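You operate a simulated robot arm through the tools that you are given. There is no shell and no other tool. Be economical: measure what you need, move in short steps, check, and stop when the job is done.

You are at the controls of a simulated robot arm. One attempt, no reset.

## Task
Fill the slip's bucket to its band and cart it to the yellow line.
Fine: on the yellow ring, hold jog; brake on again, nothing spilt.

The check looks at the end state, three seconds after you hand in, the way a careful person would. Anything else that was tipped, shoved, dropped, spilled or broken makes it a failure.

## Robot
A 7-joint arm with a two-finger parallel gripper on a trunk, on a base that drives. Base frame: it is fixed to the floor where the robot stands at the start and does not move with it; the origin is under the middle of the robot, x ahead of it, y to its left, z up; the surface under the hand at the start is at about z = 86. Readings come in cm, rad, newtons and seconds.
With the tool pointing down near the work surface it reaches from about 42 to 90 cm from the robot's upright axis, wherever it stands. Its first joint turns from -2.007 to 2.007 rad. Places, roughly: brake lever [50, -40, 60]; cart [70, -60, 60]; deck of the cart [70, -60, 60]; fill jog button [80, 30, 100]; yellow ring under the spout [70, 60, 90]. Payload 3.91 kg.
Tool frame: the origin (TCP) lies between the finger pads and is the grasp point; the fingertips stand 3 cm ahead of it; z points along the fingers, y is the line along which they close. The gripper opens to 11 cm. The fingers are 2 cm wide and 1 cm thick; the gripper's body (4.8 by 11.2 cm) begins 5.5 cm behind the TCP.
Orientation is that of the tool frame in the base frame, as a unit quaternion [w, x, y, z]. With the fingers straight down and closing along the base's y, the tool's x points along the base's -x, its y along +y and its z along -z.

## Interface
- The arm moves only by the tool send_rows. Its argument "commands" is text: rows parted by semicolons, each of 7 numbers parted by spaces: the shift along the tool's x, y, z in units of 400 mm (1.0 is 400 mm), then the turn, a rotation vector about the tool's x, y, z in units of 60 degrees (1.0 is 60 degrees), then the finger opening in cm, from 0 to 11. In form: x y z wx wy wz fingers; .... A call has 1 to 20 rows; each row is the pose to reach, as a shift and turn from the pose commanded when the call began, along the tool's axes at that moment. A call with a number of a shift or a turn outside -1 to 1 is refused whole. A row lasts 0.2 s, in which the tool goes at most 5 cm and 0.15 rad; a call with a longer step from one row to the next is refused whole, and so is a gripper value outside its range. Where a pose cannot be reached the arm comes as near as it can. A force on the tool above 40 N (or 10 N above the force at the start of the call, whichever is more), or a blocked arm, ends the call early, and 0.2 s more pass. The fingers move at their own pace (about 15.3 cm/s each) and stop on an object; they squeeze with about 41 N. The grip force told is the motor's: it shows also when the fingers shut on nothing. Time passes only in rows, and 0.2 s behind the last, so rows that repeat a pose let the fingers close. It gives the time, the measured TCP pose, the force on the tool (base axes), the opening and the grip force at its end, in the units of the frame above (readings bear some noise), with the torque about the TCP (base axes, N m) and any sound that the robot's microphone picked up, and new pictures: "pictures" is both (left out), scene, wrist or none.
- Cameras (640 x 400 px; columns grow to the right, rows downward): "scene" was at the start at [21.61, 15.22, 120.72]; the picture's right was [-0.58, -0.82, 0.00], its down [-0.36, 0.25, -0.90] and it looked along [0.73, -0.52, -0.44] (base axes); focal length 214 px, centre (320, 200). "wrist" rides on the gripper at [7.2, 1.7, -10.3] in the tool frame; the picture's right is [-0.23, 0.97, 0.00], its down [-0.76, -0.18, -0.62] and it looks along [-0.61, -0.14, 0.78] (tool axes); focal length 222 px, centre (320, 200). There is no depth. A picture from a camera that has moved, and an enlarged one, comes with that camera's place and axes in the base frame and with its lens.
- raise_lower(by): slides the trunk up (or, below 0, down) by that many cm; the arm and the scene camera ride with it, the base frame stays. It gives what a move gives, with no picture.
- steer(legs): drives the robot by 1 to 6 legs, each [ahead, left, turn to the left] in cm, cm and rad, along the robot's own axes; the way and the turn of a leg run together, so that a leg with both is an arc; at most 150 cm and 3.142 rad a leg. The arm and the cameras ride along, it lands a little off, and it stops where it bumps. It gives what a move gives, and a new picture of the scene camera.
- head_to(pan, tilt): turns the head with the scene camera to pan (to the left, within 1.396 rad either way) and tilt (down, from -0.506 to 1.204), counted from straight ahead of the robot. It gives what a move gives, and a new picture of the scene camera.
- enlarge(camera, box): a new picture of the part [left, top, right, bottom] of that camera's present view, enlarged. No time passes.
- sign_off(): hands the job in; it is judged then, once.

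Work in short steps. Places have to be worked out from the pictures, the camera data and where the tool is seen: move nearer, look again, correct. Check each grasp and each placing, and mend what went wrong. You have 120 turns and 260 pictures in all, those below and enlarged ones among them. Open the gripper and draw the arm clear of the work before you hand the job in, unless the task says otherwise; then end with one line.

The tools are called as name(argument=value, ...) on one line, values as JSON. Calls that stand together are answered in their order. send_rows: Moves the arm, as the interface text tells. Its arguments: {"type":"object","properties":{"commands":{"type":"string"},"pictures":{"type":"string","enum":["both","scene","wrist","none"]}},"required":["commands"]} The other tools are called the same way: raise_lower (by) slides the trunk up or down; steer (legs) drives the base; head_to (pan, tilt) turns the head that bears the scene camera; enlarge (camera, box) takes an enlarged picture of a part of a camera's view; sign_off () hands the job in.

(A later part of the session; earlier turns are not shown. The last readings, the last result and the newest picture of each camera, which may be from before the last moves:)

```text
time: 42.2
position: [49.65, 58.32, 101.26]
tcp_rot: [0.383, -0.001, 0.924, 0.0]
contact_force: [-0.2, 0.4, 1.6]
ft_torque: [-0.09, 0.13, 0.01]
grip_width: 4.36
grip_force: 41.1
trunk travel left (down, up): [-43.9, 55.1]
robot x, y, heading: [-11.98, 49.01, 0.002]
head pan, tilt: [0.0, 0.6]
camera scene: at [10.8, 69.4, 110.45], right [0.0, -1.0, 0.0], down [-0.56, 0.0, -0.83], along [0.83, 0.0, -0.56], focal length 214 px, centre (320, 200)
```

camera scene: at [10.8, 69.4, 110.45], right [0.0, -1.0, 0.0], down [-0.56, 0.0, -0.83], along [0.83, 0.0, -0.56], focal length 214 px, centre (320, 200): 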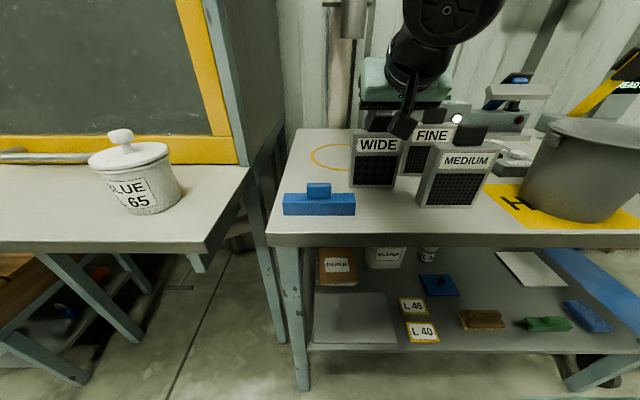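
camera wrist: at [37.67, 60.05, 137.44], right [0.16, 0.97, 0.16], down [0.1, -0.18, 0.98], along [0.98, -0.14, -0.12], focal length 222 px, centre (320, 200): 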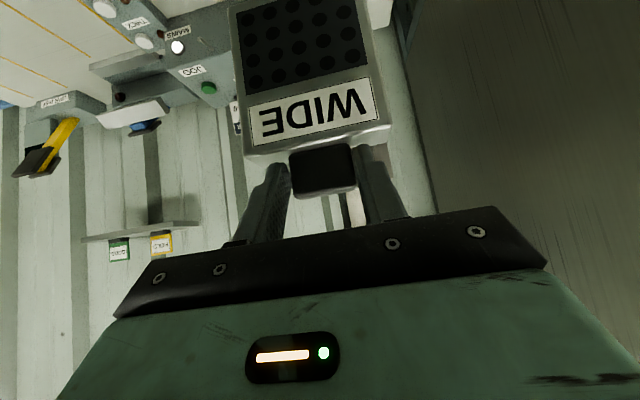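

Contact felt (weight taken at z 101.3). Release and draw back along the tool axis.

send_rows(commands="0 0 0 0 0 0 5;0 0 0 0 0 0 7;0 0 0 0 0 0 8;0 0 -0.08 0 0 0 8;0 0 -0.18 0 0 0 9;0 0 -0.28 0 0 0 9")

```text
time: 43.6
position: [41.76, 58.23, 109.14]
tcp_rot: [0.382, 0.0, 0.924, -0.002]
contact_force: [0.7, -0.1, 0.6]
ft_torque: [0.0, -0.01, 0.02]
grip_width: 9.0
grip_force: 0.1
trunk travel left (down, up): [-43.9, 55.1]
robot x, y, heading: [-12.33, 48.92, 0.003]
head pan, tilt: [0.0, 0.6]
camera scene: at [10.83, 69.4, 110.43], right [0.0, -1.0, 0.0], down [-0.57, 0.0, -0.82], along [0.82, 0.0, -0.57], focal length 214 px, centre (320, 200)
camera wrist: at [29.39, 59.79, 111.36], right [0.16, 0.97, 0.16], down [0.1, -0.18, 0.98], along [0.98, -0.14, -0.12], focal length 222 px, centre (320, 200)
```

scene: 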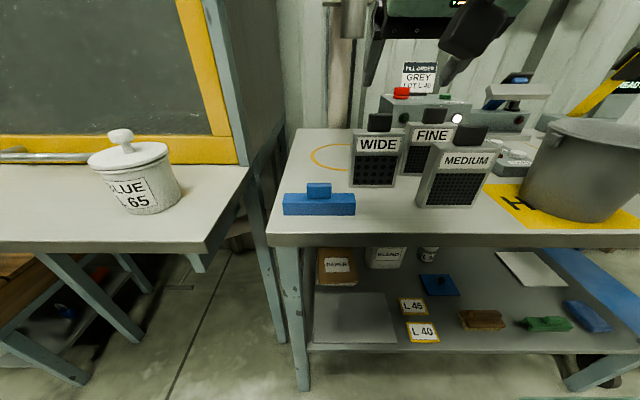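
wrist: 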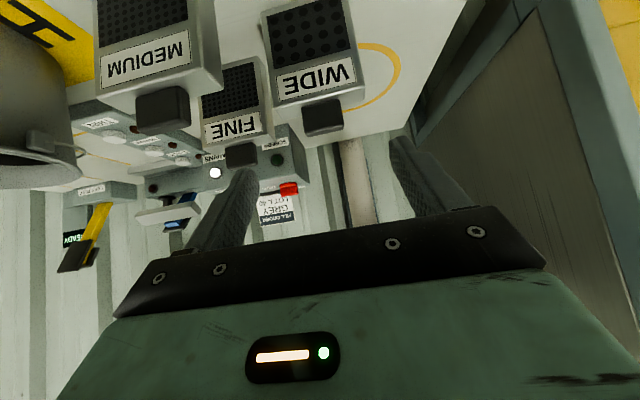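

WIDE stands upright on the bench. Raise the trunk, then move over FINE with a lesser tilt of 25°.

raise_lower(by=25)

send_rows(commands="0.034 -0.053 0.091 0 0.056 0 9;0.068 -0.105 0.183 0 0.111 0 9;0.103 -0.158 0.274 0 0.167 0 9;0.137 -0.21 0.365 0 0.222 0 9;0.171 -0.263 0.457 0 0.278 0 9;0.205 -0.315 0.548 0 0.333 0 9;0.205 -0.315 0.548 0 0.333 0 9")

```text
time: 46.2
position: [41.79, 58.3, 134.01]
tcp_rot: [0.383, -0.001, 0.924, 0.0]
contact_force: [0.3, 0.1, 0.3]
ft_torque: [-0.01, 0.0, 0.0]
grip_width: 9.01
grip_force: 0.0
trunk travel left (down, up): [-68.9, 30.1]
robot x, y, heading: [-11.9, 48.7, 0.004]
head pan, tilt: [0.0, 0.6]
```

```text
time: 47.8
position: [51.44, 45.35, 112.81]
tcp_rot: [0.217, -0.001, 0.976, 0.001]
contact_force: [0.0, -0.4, 0.1]
ft_torque: [0.01, -0.03, 0.03]
grip_width: 9.0
grip_force: 0.1
trunk travel left (down, up): [-68.9, 30.1]
robot x, y, heading: [-12.07, 48.67, 0.003]
head pan, tilt: [0.0, 0.6]
camera scene: at [10.8, 69.4, 135.44], right [0.0, -1.0, 0.0], down [-0.56, 0.0, -0.83], along [0.83, 0.0, -0.56], focal length 214 px, centre (320, 200)
camera wrist: at [40.62, 46.94, 119.2], right [0.2, 0.97, 0.1], down [0.43, -0.18, 0.89], along [0.88, -0.14, -0.45], focal length 222 px, centre (320, 200)
```

scene: 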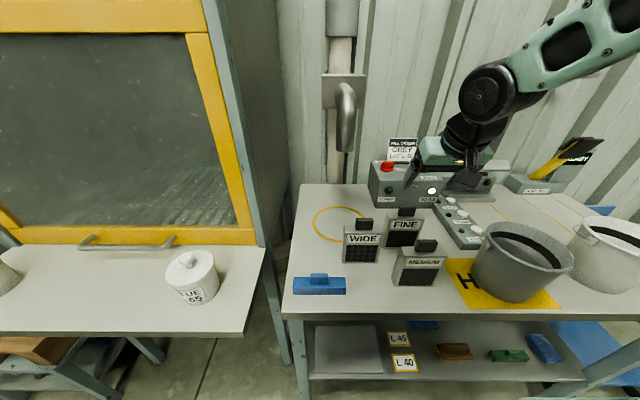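
wrist: 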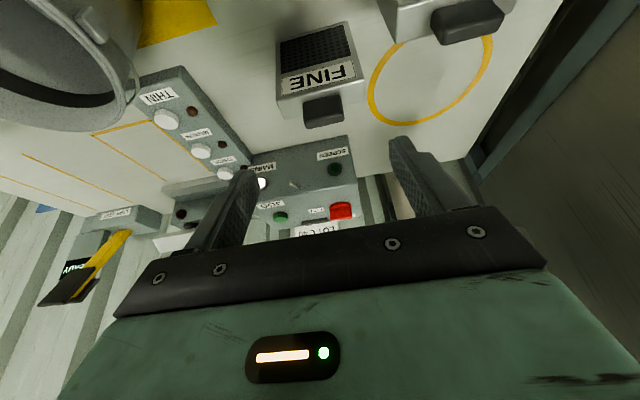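

FINE's handle at [57.6, 45.7, 100], nearly square to the hand. Advance onto it.

send_rows(commands="-0.01 0.009 0.1 0 0 0 9;-0.01 0.009 0.2 0 0 0 9;-0.01 0.009 0.26 0 0 0 9;-0.01 0.009 0.308 0 0 0 9;-0.01 0.009 0.308 0 0 0 9", pictures="wrist")

```text
time: 49.0
position: [57.11, 45.83, 101.94]
tcp_rot: [0.217, -0.001, 0.976, -0.001]
contact_force: [0.1, -1.1, 0.8]
ft_torque: [0.0, 0.04, -0.02]
grip_width: 8.96
grip_force: 0.0
trunk travel left (down, up): [-68.9, 30.1]
robot x, y, heading: [-12.3, 48.79, 0.009]
head pan, tilt: [0.0, 0.6]
camera wrist: at [46.18, 47.47, 108.25], right [0.2, 0.97, 0.1], down [0.43, -0.18, 0.89], along [0.88, -0.14, -0.45], focal length 222 px, centre (320, 200)
```

wrist: 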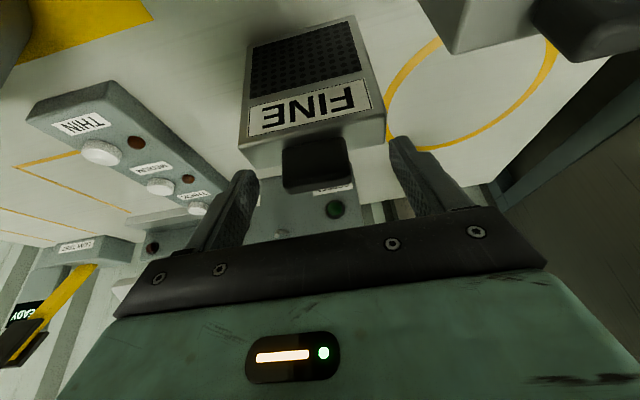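

Slight offset; shift 0.4 cm right and close.

send_rows(commands="0 -0.011 0 0 0 0 9;0 -0.011 0 0 0 0 6;0 -0.011 0 0 0 0 3;0 -0.011 0 0 0 0 3;0 -0.011 0 0 0 0 3", pictures="wrist")

```text
time: 50.2
position: [57.02, 45.63, 101.79]
tcp_rot: [0.216, -0.001, 0.976, 0.0]
contact_force: [0.4, 1.7, 1.0]
ft_torque: [0.03, -0.09, 0.06]
grip_width: 4.33
grip_force: 40.8
trunk travel left (down, up): [-68.9, 30.1]
robot x, y, heading: [-12.16, 49.07, 0.007]
head pan, tilt: [0.0, 0.6]
camera wrist: at [46.2, 47.12, 108.24], right [0.2, 0.97, 0.1], down [0.43, -0.18, 0.89], along [0.88, -0.14, -0.45], focal length 222 px, centre (320, 200)
```

wrist: 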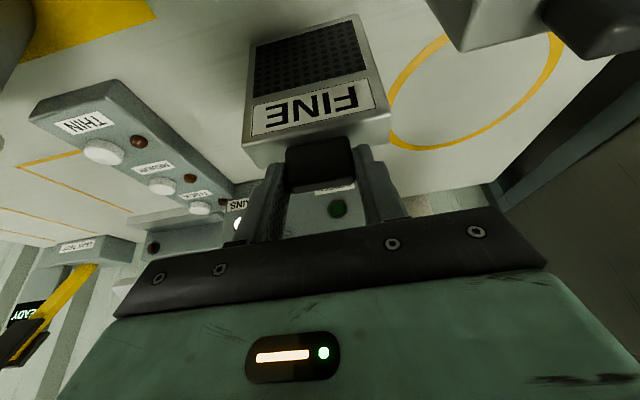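

Gripped (4.33). Lift with the trunk 28 cm, then the arm.

raise_lower(by=28)

send_rows(commands="-0.05 0 -0.1 0 0 0 3;-0.1 0 -0.2 0 0 0 3;-0.15 0 -0.31 0 0 0 3;-0.21 0 -0.42 0 0 0 3;-0.25 0 -0.5 0 0 0 3", pictures="scene")

```text
time: 53.0
position: [57.07, 45.54, 129.84]
tcp_rot: [0.217, -0.002, 0.976, -0.001]
contact_force: [-0.1, 0.3, -2.6]
ft_torque: [0.01, 0.02, 0.0]
grip_width: 4.34
grip_force: 40.6
trunk travel left (down, up): [-96.9, 2.1]
robot x, y, heading: [-11.76, 49.06, 0.009]
head pan, tilt: [0.0, 0.6]
```

```text
refused: row 4 steps farther than a row can; nothing moved
```

send_rows(commands="-0.05 0 -0.1 0 0 0 3;-0.1 0 -0.2 0 0 0 3;-0.15 0 -0.3 0 0 0 3;-0.2 0 -0.4 0 0 0 3;-0.25 0 -0.5 0 0 0 3", pictures="none")

steer(legs=[[12, 0, 0]])

```text
time: 54.2
position: [57.76, 45.8, 152.15]
tcp_rot: [0.217, -0.002, 0.976, 0.0]
contact_force: [-0.6, 0.4, -1.9]
ft_torque: [-0.02, 0.02, 0.0]
grip_width: 4.33
grip_force: 40.7
trunk travel left (down, up): [-96.9, 2.1]
robot x, y, heading: [-12.16, 48.9, 0.004]
head pan, tilt: [0.0, 0.6]
```

```text
time: 55.5
position: [69.88, 45.84, 151.96]
tcp_rot: [0.217, -0.002, 0.976, -0.001]
contact_force: [-0.1, -0.4, -2.6]
ft_torque: [0.0, 0.01, 0.01]
grip_width: 4.33
grip_force: 40.4
trunk travel left (down, up): [-96.9, 2.1]
robot x, y, heading: [0.03, 48.76, 0.009]
head pan, tilt: [0.0, 0.6]
camera scene: at [22.84, 69.46, 163.44], right [0.0, -1.0, 0.0], down [-0.56, 0.0, -0.83], along [0.83, 0.0, -0.56], focal length 214 px, centre (320, 200)
```

scene: 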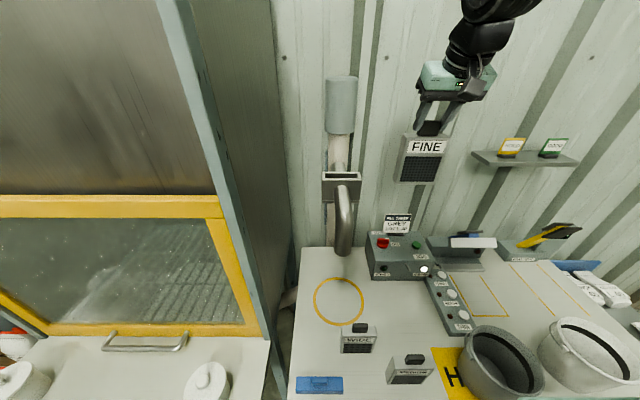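

The slot opening is visible from above; enlarge to measure it.

enlarge(camera="scene", box=[310, 150, 374, 190])

```text
10.00 times, centred on (342, 170) of scene
camera zoom: at [22.84, 69.46, 163.44], right [0.0, -1.0, 0.0], down [-0.56, 0.0, -0.83], along [0.83, 0.0, -0.56], focal length 2145 px, centre (100, 500)
```

zoom: 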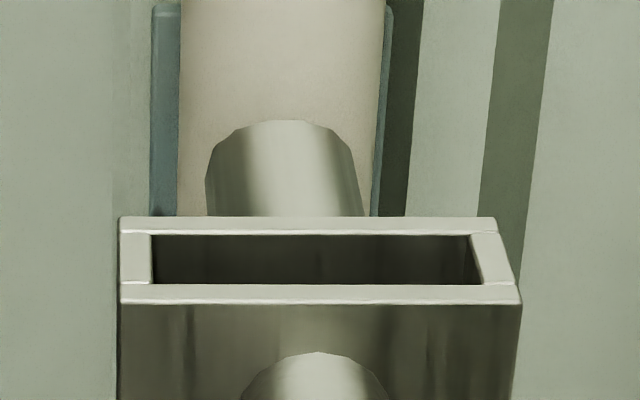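

Slot opening: centre y≈62.6, width 10.5, depth ≈3.3 cm, x≈84.5. Move FINE over it.

send_rows(commands="-0.065 0.085 0.03 0 0 0 3;-0.13 0.17 0.06 0 0 0 3;-0.195 0.255 0.09 0 0 0 3;-0.26 0.34 0.12 0 0 0 3;-0.323 0.42 0.151 0 0 0 3;-0.323 0.42 0.151 0 0 0 3")

enlarge(camera="scene", box=[294, 120, 390, 180])

```text
time: 56.9
position: [84.19, 62.77, 152.16]
tcp_rot: [0.216, -0.001, 0.976, 0.001]
contact_force: [0.4, 0.1, -2.9]
ft_torque: [-0.03, 0.01, -0.02]
grip_width: 4.34
grip_force: 41.2
trunk travel left (down, up): [-96.9, 2.1]
robot x, y, heading: [0.04, 48.84, 0.001]
head pan, tilt: [0.0, 0.6]
camera scene: at [22.91, 69.5, 163.42], right [0.0, -1.0, 0.0], down [-0.57, 0.0, -0.82], along [0.82, 0.0, -0.57], focal length 214 px, centre (320, 200)
camera wrist: at [73.37, 64.38, 158.45], right [0.2, 0.97, 0.09], down [0.43, -0.17, 0.89], along [0.88, -0.14, -0.45], focal length 222 px, centre (320, 200)
```

scene: 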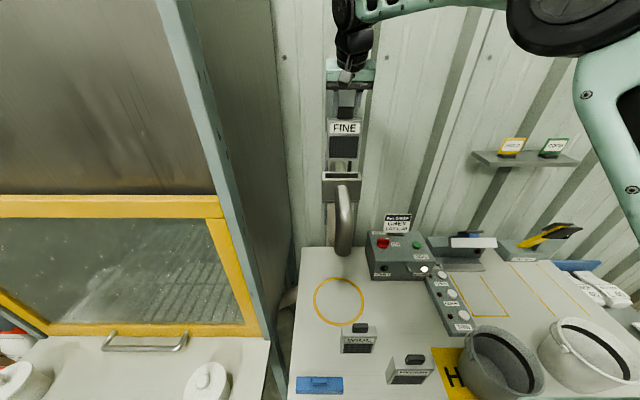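
wrist: 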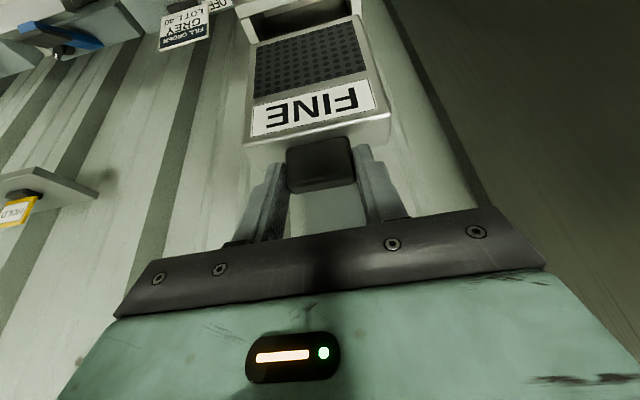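

```text
6.67 times, centred on (342, 150) of scene
camera zoom: at [22.91, 69.5, 163.42], right [0.0, -1.0, 0.0], down [-0.57, 0.0, -0.82], along [0.82, 0.0, -0.57], focal length 1430 px, centre (173, 533)
```

zoom: 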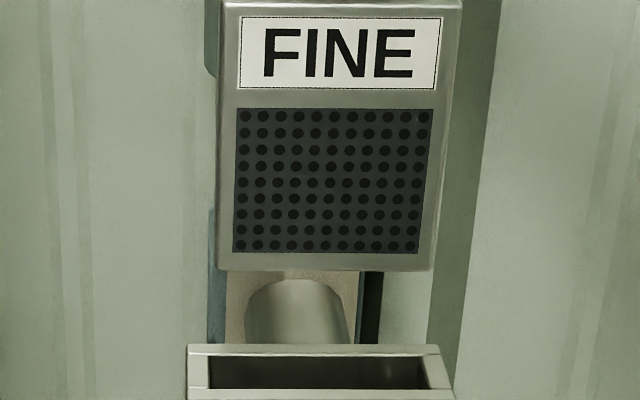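

Lateral alignment is good (10.0 in 10.6 cm). Lower 4 cm to judge fore-aft alignment near the slot mouth.

send_rows(commands="0.021 0 0.045 0 0 0 3;0.042 0 0.09 0 0 0 3;0.042 0 0.09 0 0 0 3", pictures="none")

enlarge(camera="scene", box=[310, 150, 374, 190])

enlarge(camera="wrist", box=[200, 0, 440, 150])

```text
time: 57.7
position: [84.26, 62.72, 148.14]
tcp_rot: [0.216, -0.002, 0.976, 0.0]
contact_force: [-0.5, -0.6, -2.9]
ft_torque: [-0.01, 0.02, 0.0]
grip_width: 4.33
grip_force: 40.9
trunk travel left (down, up): [-96.9, 2.1]
robot x, y, heading: [-0.22, 48.86, 0.004]
head pan, tilt: [0.0, 0.6]
```

```text
10.00 times, centred on (342, 170) of scene
camera zoom: at [22.89, 69.47, 163.43], right [0.0, -1.0, 0.0], down [-0.57, 0.0, -0.82], along [0.82, 0.0, -0.57], focal length 2145 px, centre (100, 500)
```

zoom: 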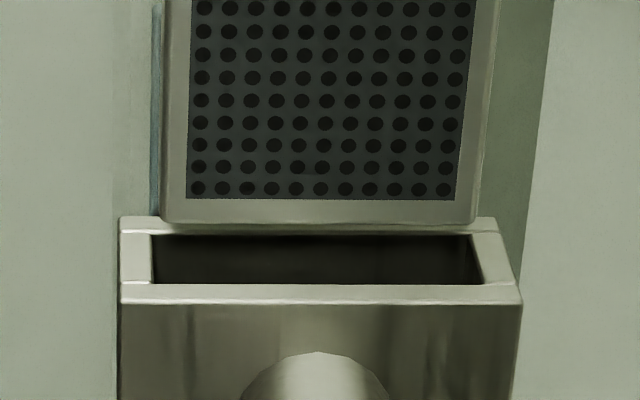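

```text
2.67 times, centred on (320, 75) of wrist
camera zoom: at [73.28, 64.33, 154.48], right [0.2, 0.97, 0.1], down [0.43, -0.18, 0.89], along [0.88, -0.14, -0.45], focal length 592 px, centre (320, 533)
```

zoom: 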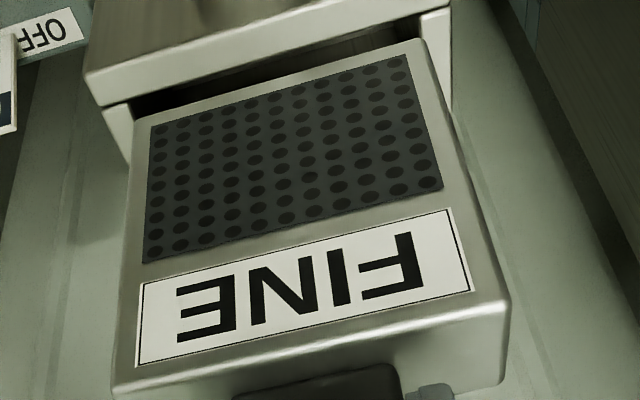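

Triangulating the screen's bottom edge gives x≈83.75 (front face), z≈132.4. I need the slot's front edge in the wrist view more sharply.

enlarge(camera="wrist", box=[224, 0, 384, 100])

```text
4.00 times, centred on (304, 50) of wrist
camera zoom: at [73.28, 64.33, 154.48], right [0.2, 0.97, 0.1], down [0.43, -0.18, 0.89], along [0.88, -0.14, -0.45], focal length 888 px, centre (384, 800)
```

zoom: 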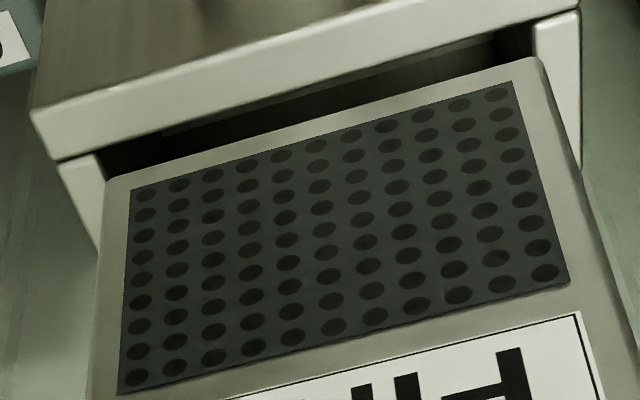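

Relative estimate: slot's front inner edge is ~0.5 cm ahead of the screen's front face, 2.5 cm below it. Move 0.6 cm forward, 1.8 cm down, re-check.

send_rows(commands="-0.0136 0 0.0063 0 0 0 3;0.0054 0 0.0471 0 0 0 3;0.0054 0 0.0471 0 0 0 3", pictures="none")

enlarge(camera="scene", box=[310, 150, 374, 190])

enlarge(camera="wrist", box=[224, 0, 384, 100])

```text
time: 58.5
position: [84.69, 62.75, 146.25]
tcp_rot: [0.217, -0.002, 0.976, 0.0]
contact_force: [-0.2, -0.6, -2.4]
ft_torque: [0.0, 0.02, -0.03]
grip_width: 4.33
grip_force: 40.8
trunk travel left (down, up): [-96.9, 2.1]
robot x, y, heading: [-0.23, 48.82, 0.003]
head pan, tilt: [0.0, 0.6]
```

```text
10.00 times, centred on (342, 170) of scene
camera zoom: at [22.89, 69.46, 163.43], right [0.0, -1.0, 0.0], down [-0.57, 0.0, -0.82], along [0.82, 0.0, -0.57], focal length 2145 px, centre (100, 500)
```

zoom: 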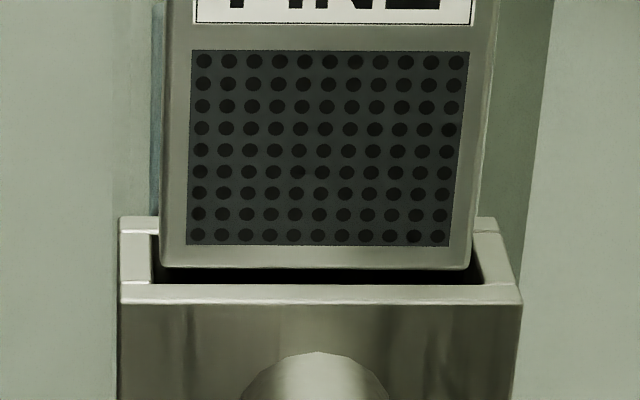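

```text
4.00 times, centred on (304, 50) of wrist
camera zoom: at [73.82, 64.26, 152.59], right [0.2, 0.97, 0.1], down [0.43, -0.18, 0.89], along [0.88, -0.14, -0.45], focal length 888 px, centre (384, 800)
```

zoom: 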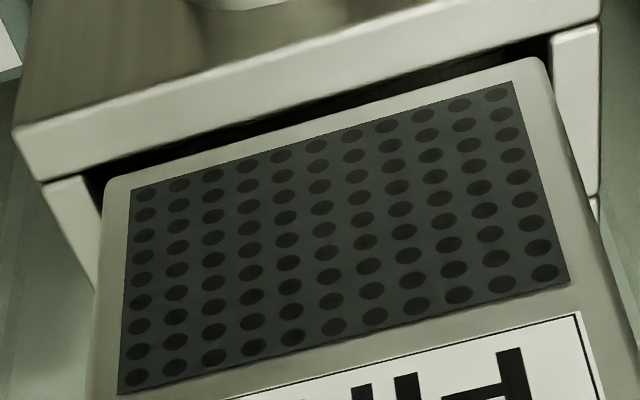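

Now just 0.5 cm above and 0.1 cm inside the front edge, laterally centred. Descend 1.6 cm watching force.

send_rows(commands="-0.003 0 0.0013 0 0 0 3;0.003 0 0.013 0 0 0 3;0.008 0 0.025 0 0 0 3;0.014 0 0.038 0 0 0 3", pictures="none")

enlarge(camera="scene", box=[310, 150, 374, 190])

```text
time: 59.5
position: [84.79, 62.69, 144.61]
tcp_rot: [0.216, -0.001, 0.976, 0.0]
contact_force: [0.3, 0.5, -3.0]
ft_torque: [0.01, 0.05, 0.03]
grip_width: 4.36
grip_force: 41.1
trunk travel left (down, up): [-96.9, 2.1]
robot x, y, heading: [0.11, 48.63, 0.009]
head pan, tilt: [0.0, 0.6]
```

```text
10.00 times, centred on (342, 170) of scene
camera zoom: at [22.88, 69.46, 163.44], right [0.0, -1.0, 0.0], down [-0.57, 0.0, -0.82], along [0.82, 0.0, -0.57], focal length 2145 px, centre (100, 500)
```

zoom: 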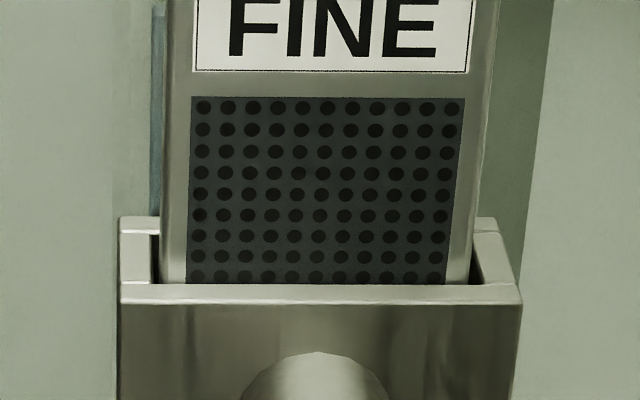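

It's entering freely. Continue down ~6.2 cm.

send_rows(commands="0.0106 0 0.0227 0 0 0 3;0.0212 0 0.0453 0 0 0 3;0.0318 0 0.068 0 0 0 3;0.0424 0 0.0906 0 0 0 3;0.053 0 0.1133 0 0 0 3;0.0636 0 0.136 0 0 0 3;0.068 0 0.145 0 0 0 3", pictures="scene")

```text
time: 61.1
position: [84.93, 62.68, 138.13]
tcp_rot: [0.216, -0.002, 0.976, 0.0]
contact_force: [1.0, -0.1, -3.0]
ft_torque: [-0.01, 0.03, -0.01]
grip_width: 4.33
grip_force: 41.2
trunk travel left (down, up): [-96.9, 2.1]
robot x, y, heading: [-0.25, 48.97, 0.003]
head pan, tilt: [0.0, 0.6]
camera scene: at [22.88, 69.46, 163.43], right [0.0, -1.0, 0.0], down [-0.57, 0.0, -0.82], along [0.82, 0.0, -0.57], focal length 214 px, centre (320, 200)
```

scene: 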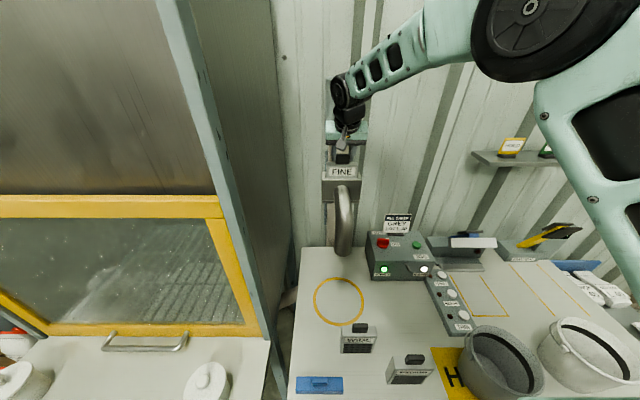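

SCREEN lamp is green again. Ease down the last half centimetre, release and withdraw along the tool axis.

send_rows(commands="0.004 0 0.008 0 0 0 3;0.007 0 0.014 0 0 0 3;0.007 0 0.014 0 0 0 5;0.007 0 0.014 0 0 0 7;0.007 0 0.014 0 0 0 8;-0.01 0 -0.08 0 0 0 8;-0.02 0 -0.18 0 0 0 8;-0.02 0 -0.28 0 0 0 8")

enlarge(camera="scene", box=[290, 130, 470, 290])

```text
time: 62.9
position: [80.75, 62.87, 148.62]
tcp_rot: [0.217, -0.002, 0.976, 0.0]
contact_force: [0.5, 0.3, 0.2]
ft_torque: [0.01, -0.01, -0.01]
grip_width: 8.0
grip_force: 0.1
trunk travel left (down, up): [-96.9, 2.1]
robot x, y, heading: [0.28, 48.79, 0.005]
head pan, tilt: [0.0, 0.6]
camera scene: at [22.89, 69.47, 163.43], right [0.0, -1.0, 0.0], down [-0.57, 0.0, -0.82], along [0.82, 0.0, -0.57], focal length 214 px, centre (320, 200)
camera wrist: at [69.87, 64.31, 154.94], right [0.2, 0.97, 0.1], down [0.43, -0.18, 0.89], along [0.88, -0.14, -0.45], focal length 222 px, centre (320, 200)
```

scene: 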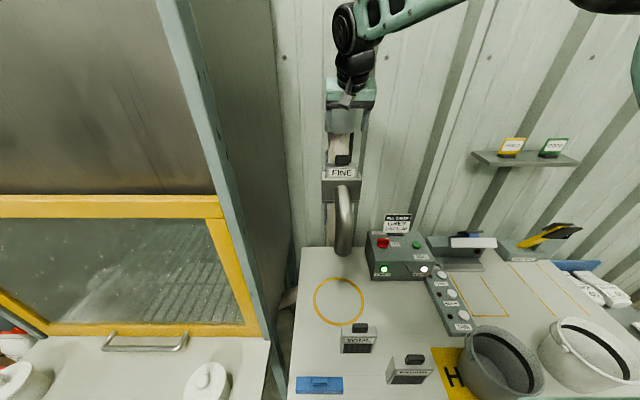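
wrist: 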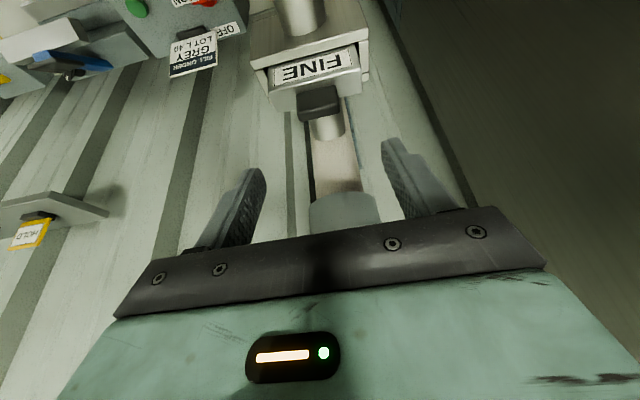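

```text
2.50 times, centred on (380, 210) of scene
camera zoom: at [22.89, 69.47, 163.43], right [0.0, -1.0, 0.0], down [-0.57, 0.0, -0.82], along [0.82, 0.0, -0.57], focal length 536 px, centre (170, 175)
```

zoom: 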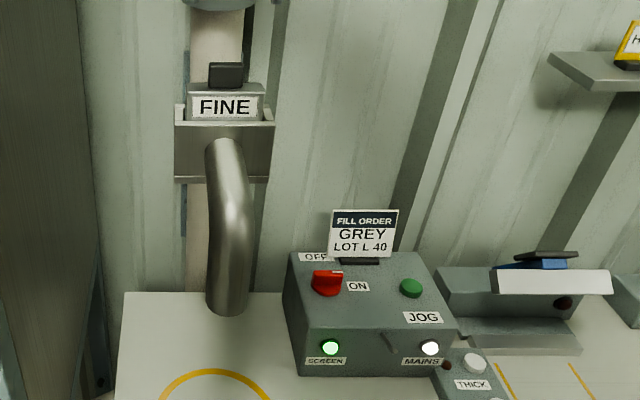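

FINE is seated, SCREEN and MAINS lit, switch ON. Now retract, return the hand to vertical, and go over to the grey bucket.

send_rows(commands="0.083 0 -0.007 0 0.06 0 11;0.166 0 -0.014 0 0.12 0 11;0.25 -0.05 -0.02 0 0.18 0 11;0.333 -0.1 -0.03 0 0.24 0 11;0.416 -0.17 -0.035 0 0.3 0 11;0.5 -0.25 -0.042 0 0.36 0 11;0.583 -0.33 -0.05 0 0.417 0 11;0.583 -0.35 -0.05 0 0.417 0 11", pictures="none")

steer(legs=[[0, -25, 0]])

raise_lower(by=-15)

head_to(pan=-0.2, tilt=0.9)

enlarge(camera="wrist", box=[0, 0, 640, 400])

```text
time: 64.7
position: [58.89, 48.42, 140.68]
tcp_rot: [0.0, -0.001, 1.0, -0.001]
contact_force: [-0.2, -0.3, 0.7]
ft_torque: [-0.02, 0.0, 0.0]
grip_width: 11.0
grip_force: 0.1
trunk travel left (down, up): [-96.9, 2.1]
robot x, y, heading: [0.03, 48.85, 0.009]
head pan, tilt: [0.0, 0.6]
```

```text
time: 66.5
position: [59.13, 23.39, 140.89]
tcp_rot: [0.0, -0.002, 1.0, -0.001]
contact_force: [-0.6, 0.1, 0.7]
ft_torque: [-0.03, 0.0, 0.02]
grip_width: 10.99
grip_force: 0.2
trunk travel left (down, up): [-96.9, 2.1]
robot x, y, heading: [0.16, 23.73, 0.006]
head pan, tilt: [0.0, 0.6]
camera scene: at [22.96, 44.3, 163.44], right [0.01, -1.0, 0.0], down [-0.56, 0.0, -0.83], along [0.83, 0.01, -0.56], focal length 214 px, centre (320, 200)
```

scene: 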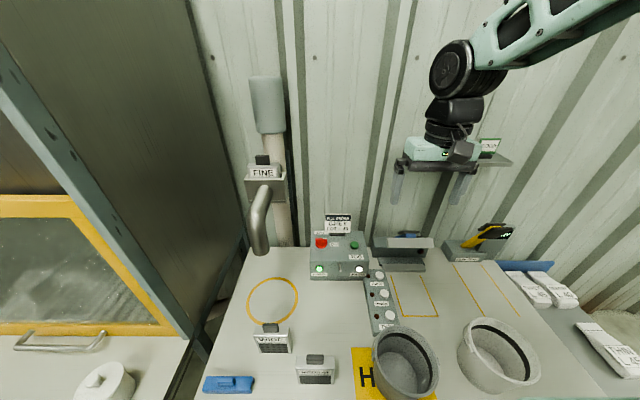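

```text
time: 68.2
position: [59.17, 23.45, 125.64]
tcp_rot: [0.0, -0.003, 1.0, -0.001]
contact_force: [0.0, -0.5, -0.3]
ft_torque: [-0.01, -0.01, 0.01]
grip_width: 11.01
grip_force: 0.1
trunk travel left (down, up): [-81.9, 17.1]
robot x, y, heading: [0.3, 23.56, 0.003]
head pan, tilt: [0.0, 0.6]
```

```text
time: 69.0
position: [59.19, 23.33, 125.64]
tcp_rot: [0.001, -0.003, 1.0, -0.001]
contact_force: [-0.1, 0.6, -0.5]
ft_torque: [0.02, -0.02, 0.05]
grip_width: 11.0
grip_force: 0.1
trunk travel left (down, up): [-81.9, 17.1]
robot x, y, heading: [0.28, 23.52, 0.003]
head pan, tilt: [-0.201, 0.901]
camera scene: at [21.53, 42.76, 145.97], right [-0.19, -0.98, 0.0], down [-0.77, 0.15, -0.62], along [0.61, -0.12, -0.78], focal length 214 px, centre (320, 200)
```

scene: 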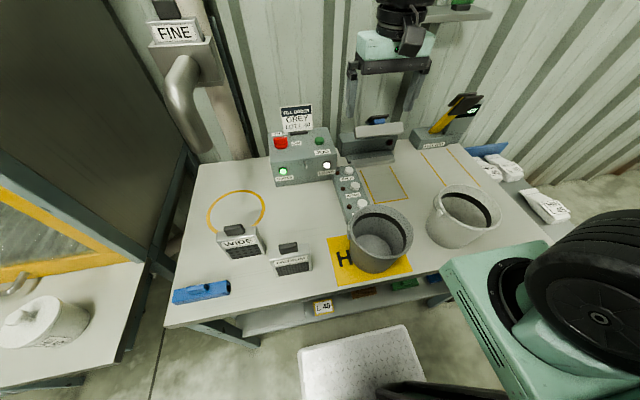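

```text
1.00 times, centred on (320, 200) of wrist (not enlarged: the box is as wide or as high as the picture)
camera zoom: at [51.95, 24.94, 136.15], right [0.22, 0.98, 0.0], down [0.76, -0.17, 0.62], along [0.61, -0.14, -0.78], focal length 222 px, centre (320, 200)
```

zoom: 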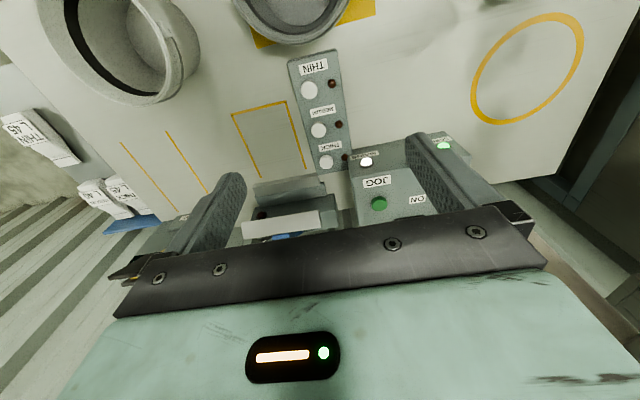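

Enlarge both buckets for shape, bail and contents.

enlarge(camera="scene", box=[320, 180, 440, 280])

enlarge(camera="scene", box=[410, 160, 530, 260])

```text
4.00 times, centred on (380, 230) of scene
camera zoom: at [21.53, 42.76, 145.97], right [-0.19, -0.98, 0.0], down [-0.77, 0.15, -0.62], along [0.61, -0.12, -0.78], focal length 858 px, centre (80, 80)
```

zoom: 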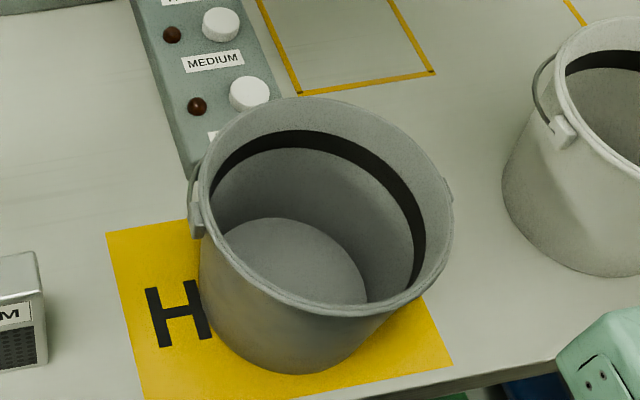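

```text
4.00 times, centred on (470, 210) of scene
camera zoom: at [21.53, 42.76, 145.97], right [-0.19, -0.98, 0.0], down [-0.77, 0.15, -0.62], along [0.61, -0.12, -0.78], focal length 858 px, centre (-280, 160)
```

zoom: 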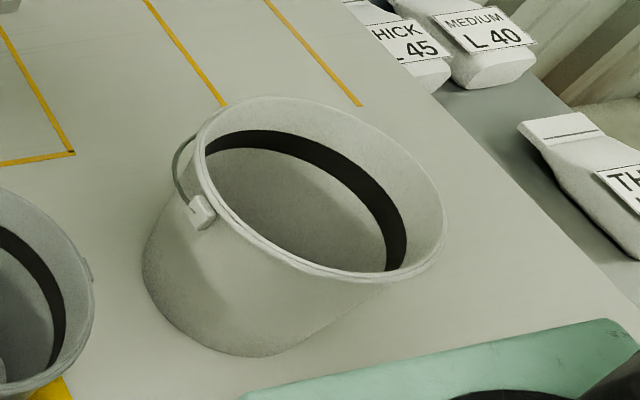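

Grey bucket: rim ≈15.6 cm across, centred ≈[44.7, 22.6], rim z≈100; bail lies down on the far side. I'll back off 20 cm and turn the hand 90°, to take the front rim with one finger inside.

steer(legs=[[-20, 0, 0]])

send_rows(commands="0 0 0 0 0 0.14 8;0 0 0 0 0 0.28 8;0 0 0 0 0 0.42 8;0 0 0 0 0 0.56 8;0 0 0 0 0 0.7 8;0 0 0 0 0 0.84 8;0 0 0 0 0 0.98 8;0 0 0 0 0 1 8", pictures="none")

send_rows(commands="0 0 0 0 0 0.125 8;0 0 0 0 0 0.25 8;0 0 0 0 0 0.375 8;0 0 0 0 0 0.5 8", pictures="none")

send_rows(commands="0 0 0.05 -0.125 0 0 8;0 0 0.1 -0.25 0 0 8;0 0 0.1 -0.25 0 0 8")

```text
time: 70.6
position: [39.23, 23.26, 125.73]
tcp_rot: [0.0, -0.001, 1.0, -0.001]
contact_force: [0.3, -0.3, -0.9]
ft_torque: [-0.02, 0.02, 0.04]
grip_width: 11.0
grip_force: 0.0
trunk travel left (down, up): [-81.9, 17.1]
robot x, y, heading: [-19.58, 23.52, 0.006]
head pan, tilt: [-0.201, 0.901]
camera scene: at [1.65, 42.6, 145.96], right [-0.19, -0.98, 0.0], down [-0.77, 0.15, -0.62], along [0.61, -0.12, -0.78], focal length 214 px, centre (320, 200)
```

scene: 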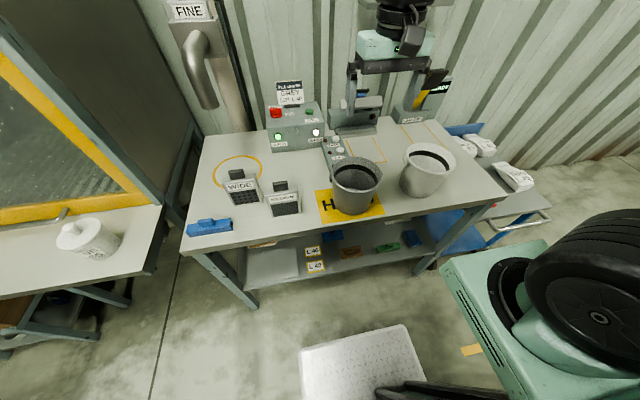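

```text
time: 72.4
position: [39.28, 23.19, 125.74]
tcp_rot: [0.0, 0.499, 0.867, 0.0]
contact_force: [-0.4, 0.4, 0.0]
ft_torque: [-0.02, -0.03, 0.02]
grip_width: 8.0
grip_force: 0.1
trunk travel left (down, up): [-81.9, 17.1]
robot x, y, heading: [-20.2, 23.76, 0.006]
head pan, tilt: [-0.201, 0.901]
```

```text
time: 73.4
position: [39.25, 23.05, 125.84]
tcp_rot: [0.0, 0.706, 0.708, -0.001]
contact_force: [0.0, -0.1, -0.9]
ft_torque: [0.02, -0.04, 0.0]
grip_width: 8.01
grip_force: 0.0
trunk travel left (down, up): [-81.9, 17.1]
robot x, y, heading: [-20.09, 23.55, 0.004]
head pan, tilt: [-0.201, 0.901]
```

```text
time: 74.2
position: [39.19, 23.14, 121.79]
tcp_rot: [0.093, 0.7, 0.702, 0.093]
contact_force: [-0.8, -0.9, -0.8]
ft_torque: [0.01, -0.01, 0.01]
grip_width: 7.99
grip_force: 0.0
trunk travel left (down, up): [-81.9, 17.1]
robot x, y, heading: [-19.55, 23.32, 0.003]
head pan, tilt: [-0.201, 0.901]
camera scene: at [1.64, 42.6, 145.96], right [-0.19, -0.98, 0.0], down [-0.77, 0.15, -0.62], along [0.61, -0.12, -0.78], focal length 214 px, centre (320, 200)
camera wrist: at [38.18, 30.23, 132.24], right [0.94, -0.22, 0.25], down [-0.33, -0.76, 0.56], along [0.07, -0.61, -0.79], focal length 222 px, centre (320, 200)
```

scene: 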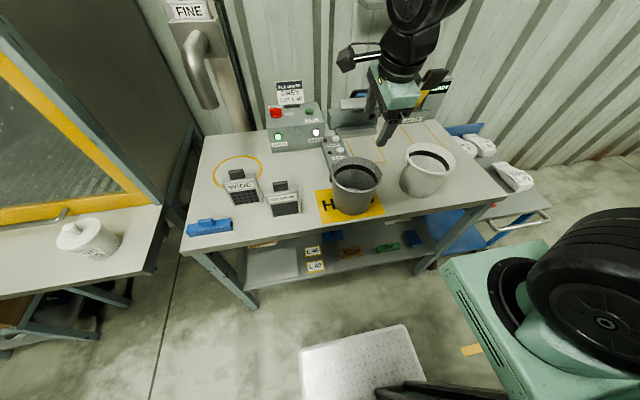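
wrist: 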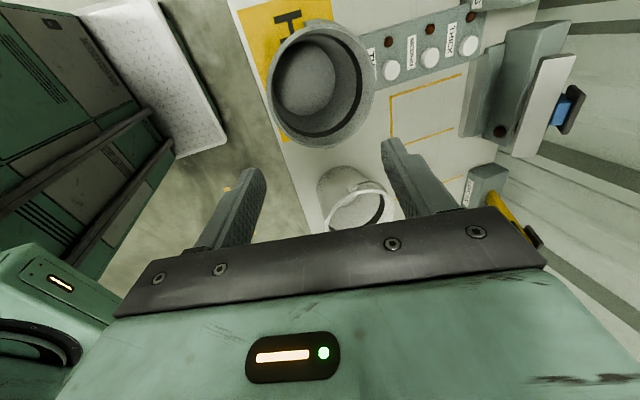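

Rim front wall at x≈38, y≈23. Lower to just above the rim and look.

send_rows(commands="0 -0.03 0.08 0 0 0 8;0 -0.06 0.16 0 0 0 8;0 -0.09 0.24 0 0 0 8;0 -0.118 0.325 0 0 0 8;0 -0.118 0.325 0 0 0 8")

enlarge(camera="scene", box=[310, 100, 430, 220])

```text
time: 75.4
position: [38.15, 23.38, 108.01]
tcp_rot: [0.092, 0.7, 0.702, 0.092]
contact_force: [0.5, -0.2, -0.1]
ft_torque: [-0.02, 0.02, 0.01]
grip_width: 7.99
grip_force: 0.0
trunk travel left (down, up): [-81.9, 17.1]
robot x, y, heading: [-19.48, 23.66, 0.008]
head pan, tilt: [-0.201, 0.901]
camera scene: at [1.63, 42.6, 145.96], right [-0.19, -0.98, 0.0], down [-0.77, 0.15, -0.62], along [0.61, -0.12, -0.78], focal length 214 px, centre (320, 200)
camera wrist: at [37.04, 30.44, 118.52], right [0.94, -0.22, 0.25], down [-0.33, -0.76, 0.56], along [0.07, -0.61, -0.79], focal length 222 px, centre (320, 200)
```

scene: 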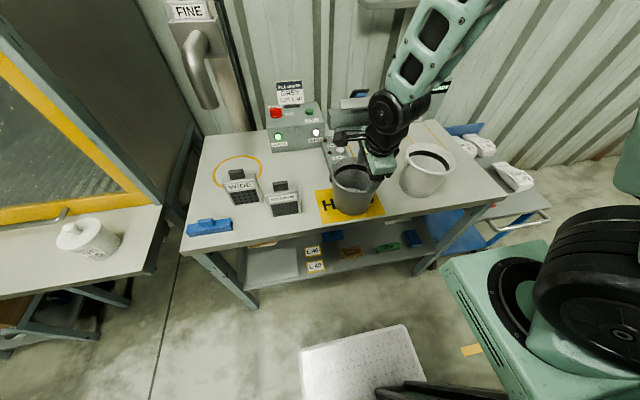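
wrist: 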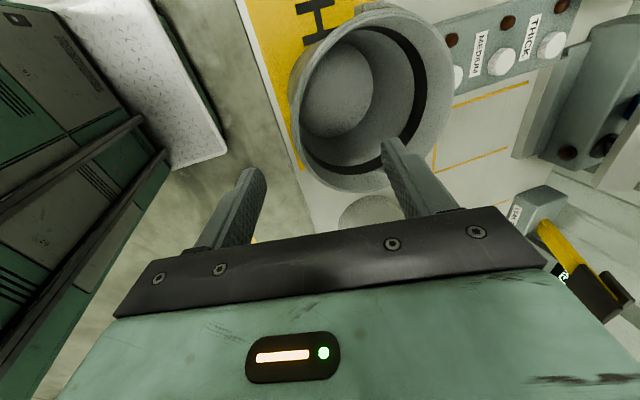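

```text
3.33 times, centred on (370, 160) of scene
camera zoom: at [1.63, 42.6, 145.96], right [-0.19, -0.98, 0.0], down [-0.77, 0.15, -0.62], along [0.61, -0.12, -0.78], focal length 715 px, centre (153, 333)
```

zoom: 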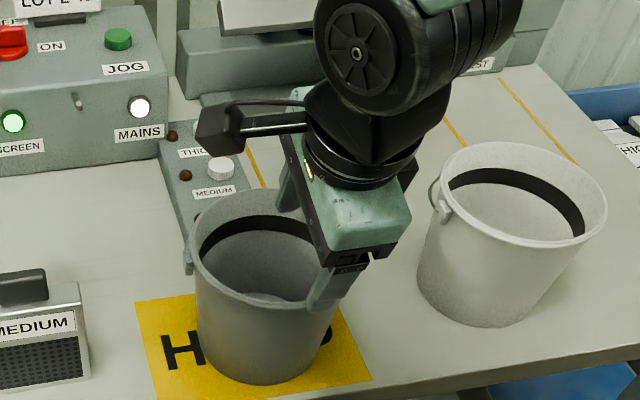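

Rim front wall x≈38.5 lies between the fingers. Lower onto it.

send_rows(commands="-0.005 -0.015 0.06 0 0 0 8;-0.005 -0.03 0.12 0 0 0 8;-0.005 -0.0425 0.183 0 0 0 8;-0.005 -0.0425 0.183 0 0 0 8")

enlarge(camera="scene", box=[310, 100, 430, 220])

```text
time: 76.4
position: [38.3, 23.15, 100.72]
tcp_rot: [0.092, 0.699, 0.703, 0.092]
contact_force: [0.7, -0.2, -0.7]
ft_torque: [0.0, 0.02, 0.01]
grip_width: 7.97
grip_force: 0.0
trunk travel left (down, up): [-81.9, 17.1]
robot x, y, heading: [-19.63, 23.51, 0.004]
head pan, tilt: [-0.201, 0.901]
camera scene: at [1.63, 42.6, 145.96], right [-0.19, -0.98, 0.0], down [-0.77, 0.15, -0.62], along [0.61, -0.12, -0.78], focal length 214 px, centre (320, 200)
camera wrist: at [37.26, 30.22, 111.14], right [0.94, -0.22, 0.25], down [-0.33, -0.76, 0.56], along [0.07, -0.61, -0.79], focal length 222 px, centre (320, 200)
```

scene: 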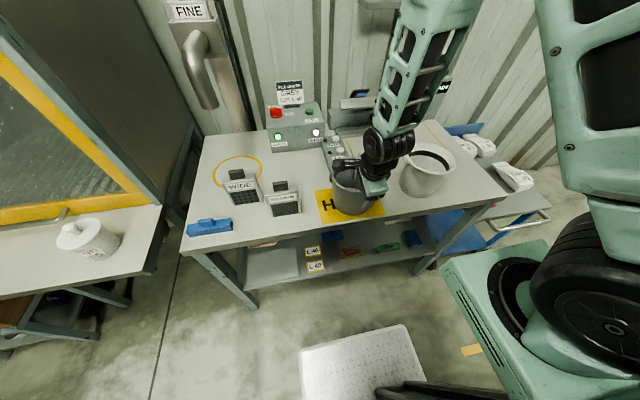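
wrist: 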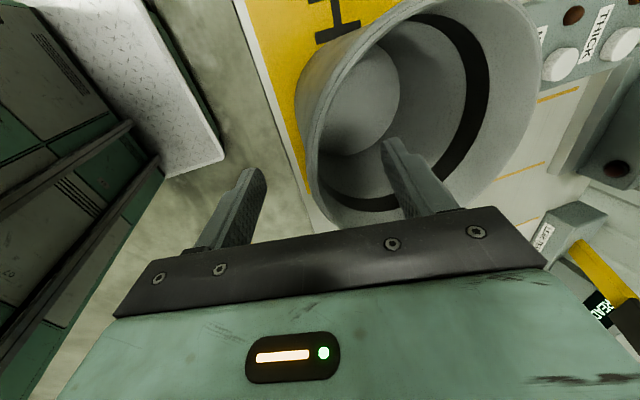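

```text
3.33 times, centred on (370, 160) of scene
camera zoom: at [1.63, 42.6, 145.96], right [-0.19, -0.98, 0.0], down [-0.77, 0.15, -0.62], along [0.61, -0.12, -0.78], focal length 715 px, centre (153, 333)
```

zoom: 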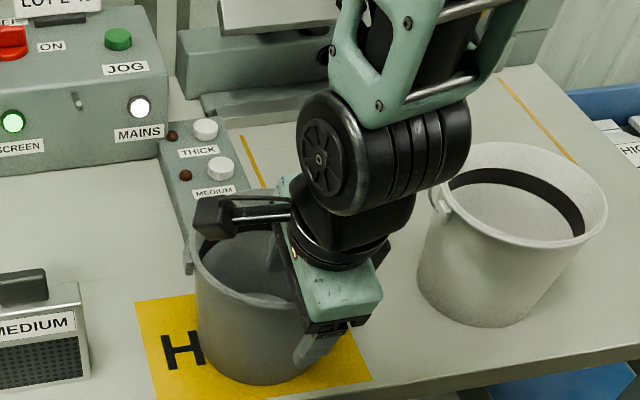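

Refit: rim centre ≈[45.3, 23.0], r≈7.75, so the wall is at 37.5; shift back 0.7 cm and close gently.

send_rows(commands="0 -0.017 -0.0046 0 0 0 8;0 -0.017 -0.0046 0 0 0 6;0 -0.017 -0.0046 0 0 0 4;0 -0.017 -0.0046 0 0 0 2;0 -0.017 -0.0046 0 0 0 0;0 -0.017 -0.0046 0 0 0 0;0 -0.017 -0.0046 0 0 0 0", pictures="wrist")

enlarge(camera="scene", box=[310, 100, 430, 220])

```text
time: 78.0
position: [37.58, 23.11, 100.65]
tcp_rot: [0.093, 0.7, 0.702, 0.092]
contact_force: [0.4, -0.1, -1.7]
ft_torque: [0.0, 0.16, 0.02]
grip_width: 0.49
grip_force: 40.7
trunk travel left (down, up): [-81.9, 17.1]
robot x, y, heading: [-20.39, 23.59, 0.005]
head pan, tilt: [-0.201, 0.901]
camera wrist: at [36.56, 30.15, 111.07], right [0.94, -0.22, 0.25], down [-0.33, -0.76, 0.56], along [0.07, -0.61, -0.79], focal length 222 px, centre (320, 200)
```

wrist: 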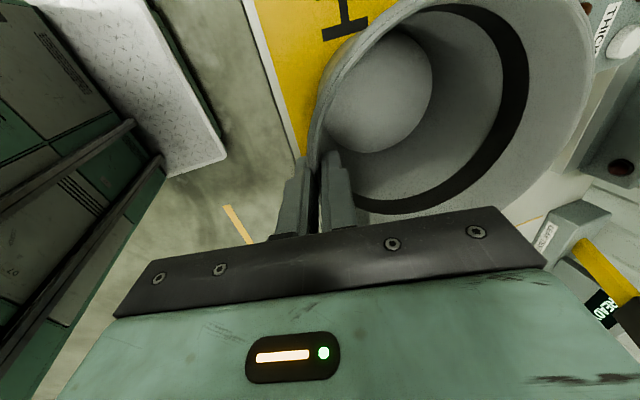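

```text
3.33 times, centred on (370, 160) of scene
camera zoom: at [1.65, 42.6, 145.96], right [-0.19, -0.98, 0.0], down [-0.77, 0.15, -0.62], along [0.61, -0.12, -0.78], focal length 715 px, centre (153, 333)
```

zoom: 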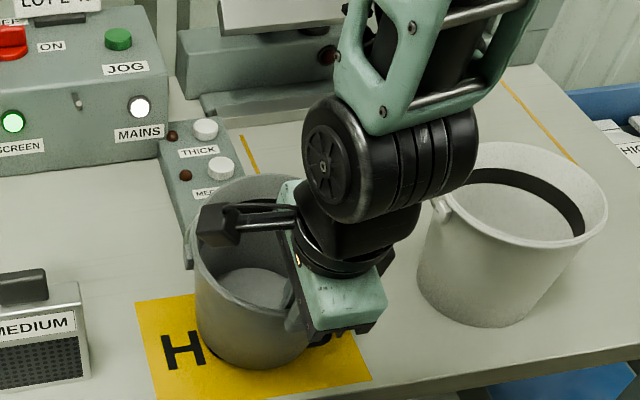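

Wall gripped (0.5 cm). The bucket seems to have tipped slightly to match the finger angle; lift 4 cm and straighten the tool by ~8°.

send_rows(commands="0 0.0065 -0.024 0 0 0 0;0 0.013 -0.048 0 0 0 0;0 0.02 -0.072 0.04 0 0 0;0 0.0259 -0.0966 0.09 0 0 0;0 0.0259 -0.0966 0.133 0 0 0;0 0.0259 -0.0966 0.133 0 0 0")

enlarge(camera="scene", box=[310, 100, 430, 220])

```text
time: 79.4
position: [37.74, 23.07, 104.57]
tcp_rot: [0.043, 0.704, 0.708, 0.043]
contact_force: [-0.1, 0.5, -1.8]
ft_torque: [0.0, 0.14, 0.02]
grip_width: 0.5
grip_force: 41.3
trunk travel left (down, up): [-81.9, 17.1]
robot x, y, heading: [-19.79, 23.33, 0.004]
head pan, tilt: [-0.201, 0.901]
camera scene: at [1.64, 42.6, 145.96], right [-0.19, -0.98, 0.0], down [-0.77, 0.15, -0.62], along [0.61, -0.12, -0.78], focal length 214 px, centre (320, 200)
camera wrist: at [38.06, 30.17, 115.02], right [0.97, -0.22, 0.12], down [-0.25, -0.76, 0.6], along [-0.04, -0.61, -0.79], focal length 222 px, centre (320, 200)
```

scene: 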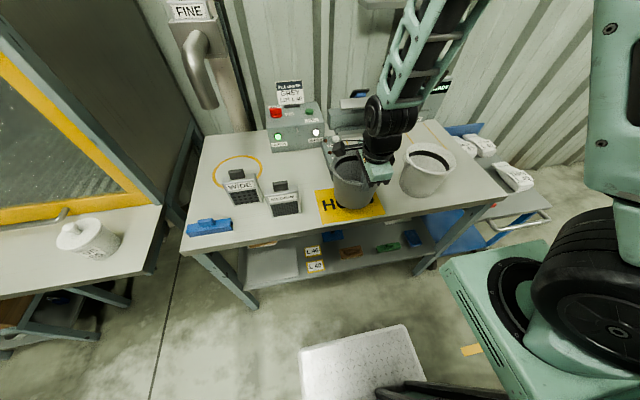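
wrist: 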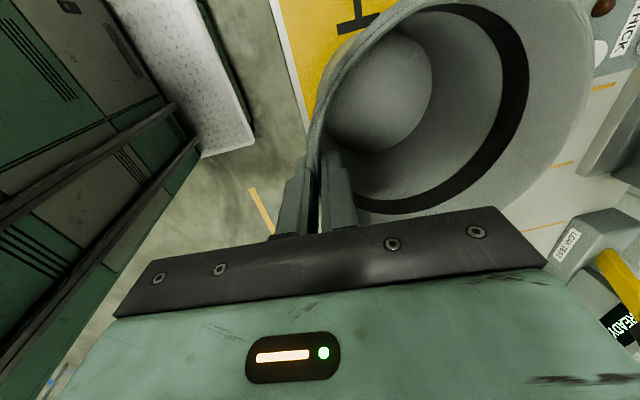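

```text
3.33 times, centred on (370, 160) of scene
camera zoom: at [1.64, 42.6, 145.96], right [-0.19, -0.98, 0.0], down [-0.77, 0.15, -0.62], along [0.61, -0.12, -0.78], focal length 715 px, centre (153, 333)
```

zoom: 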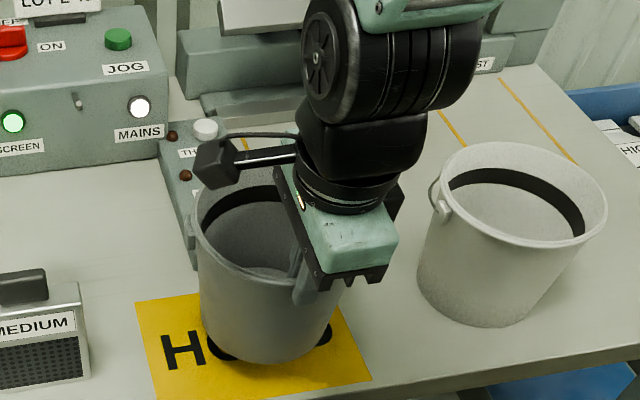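

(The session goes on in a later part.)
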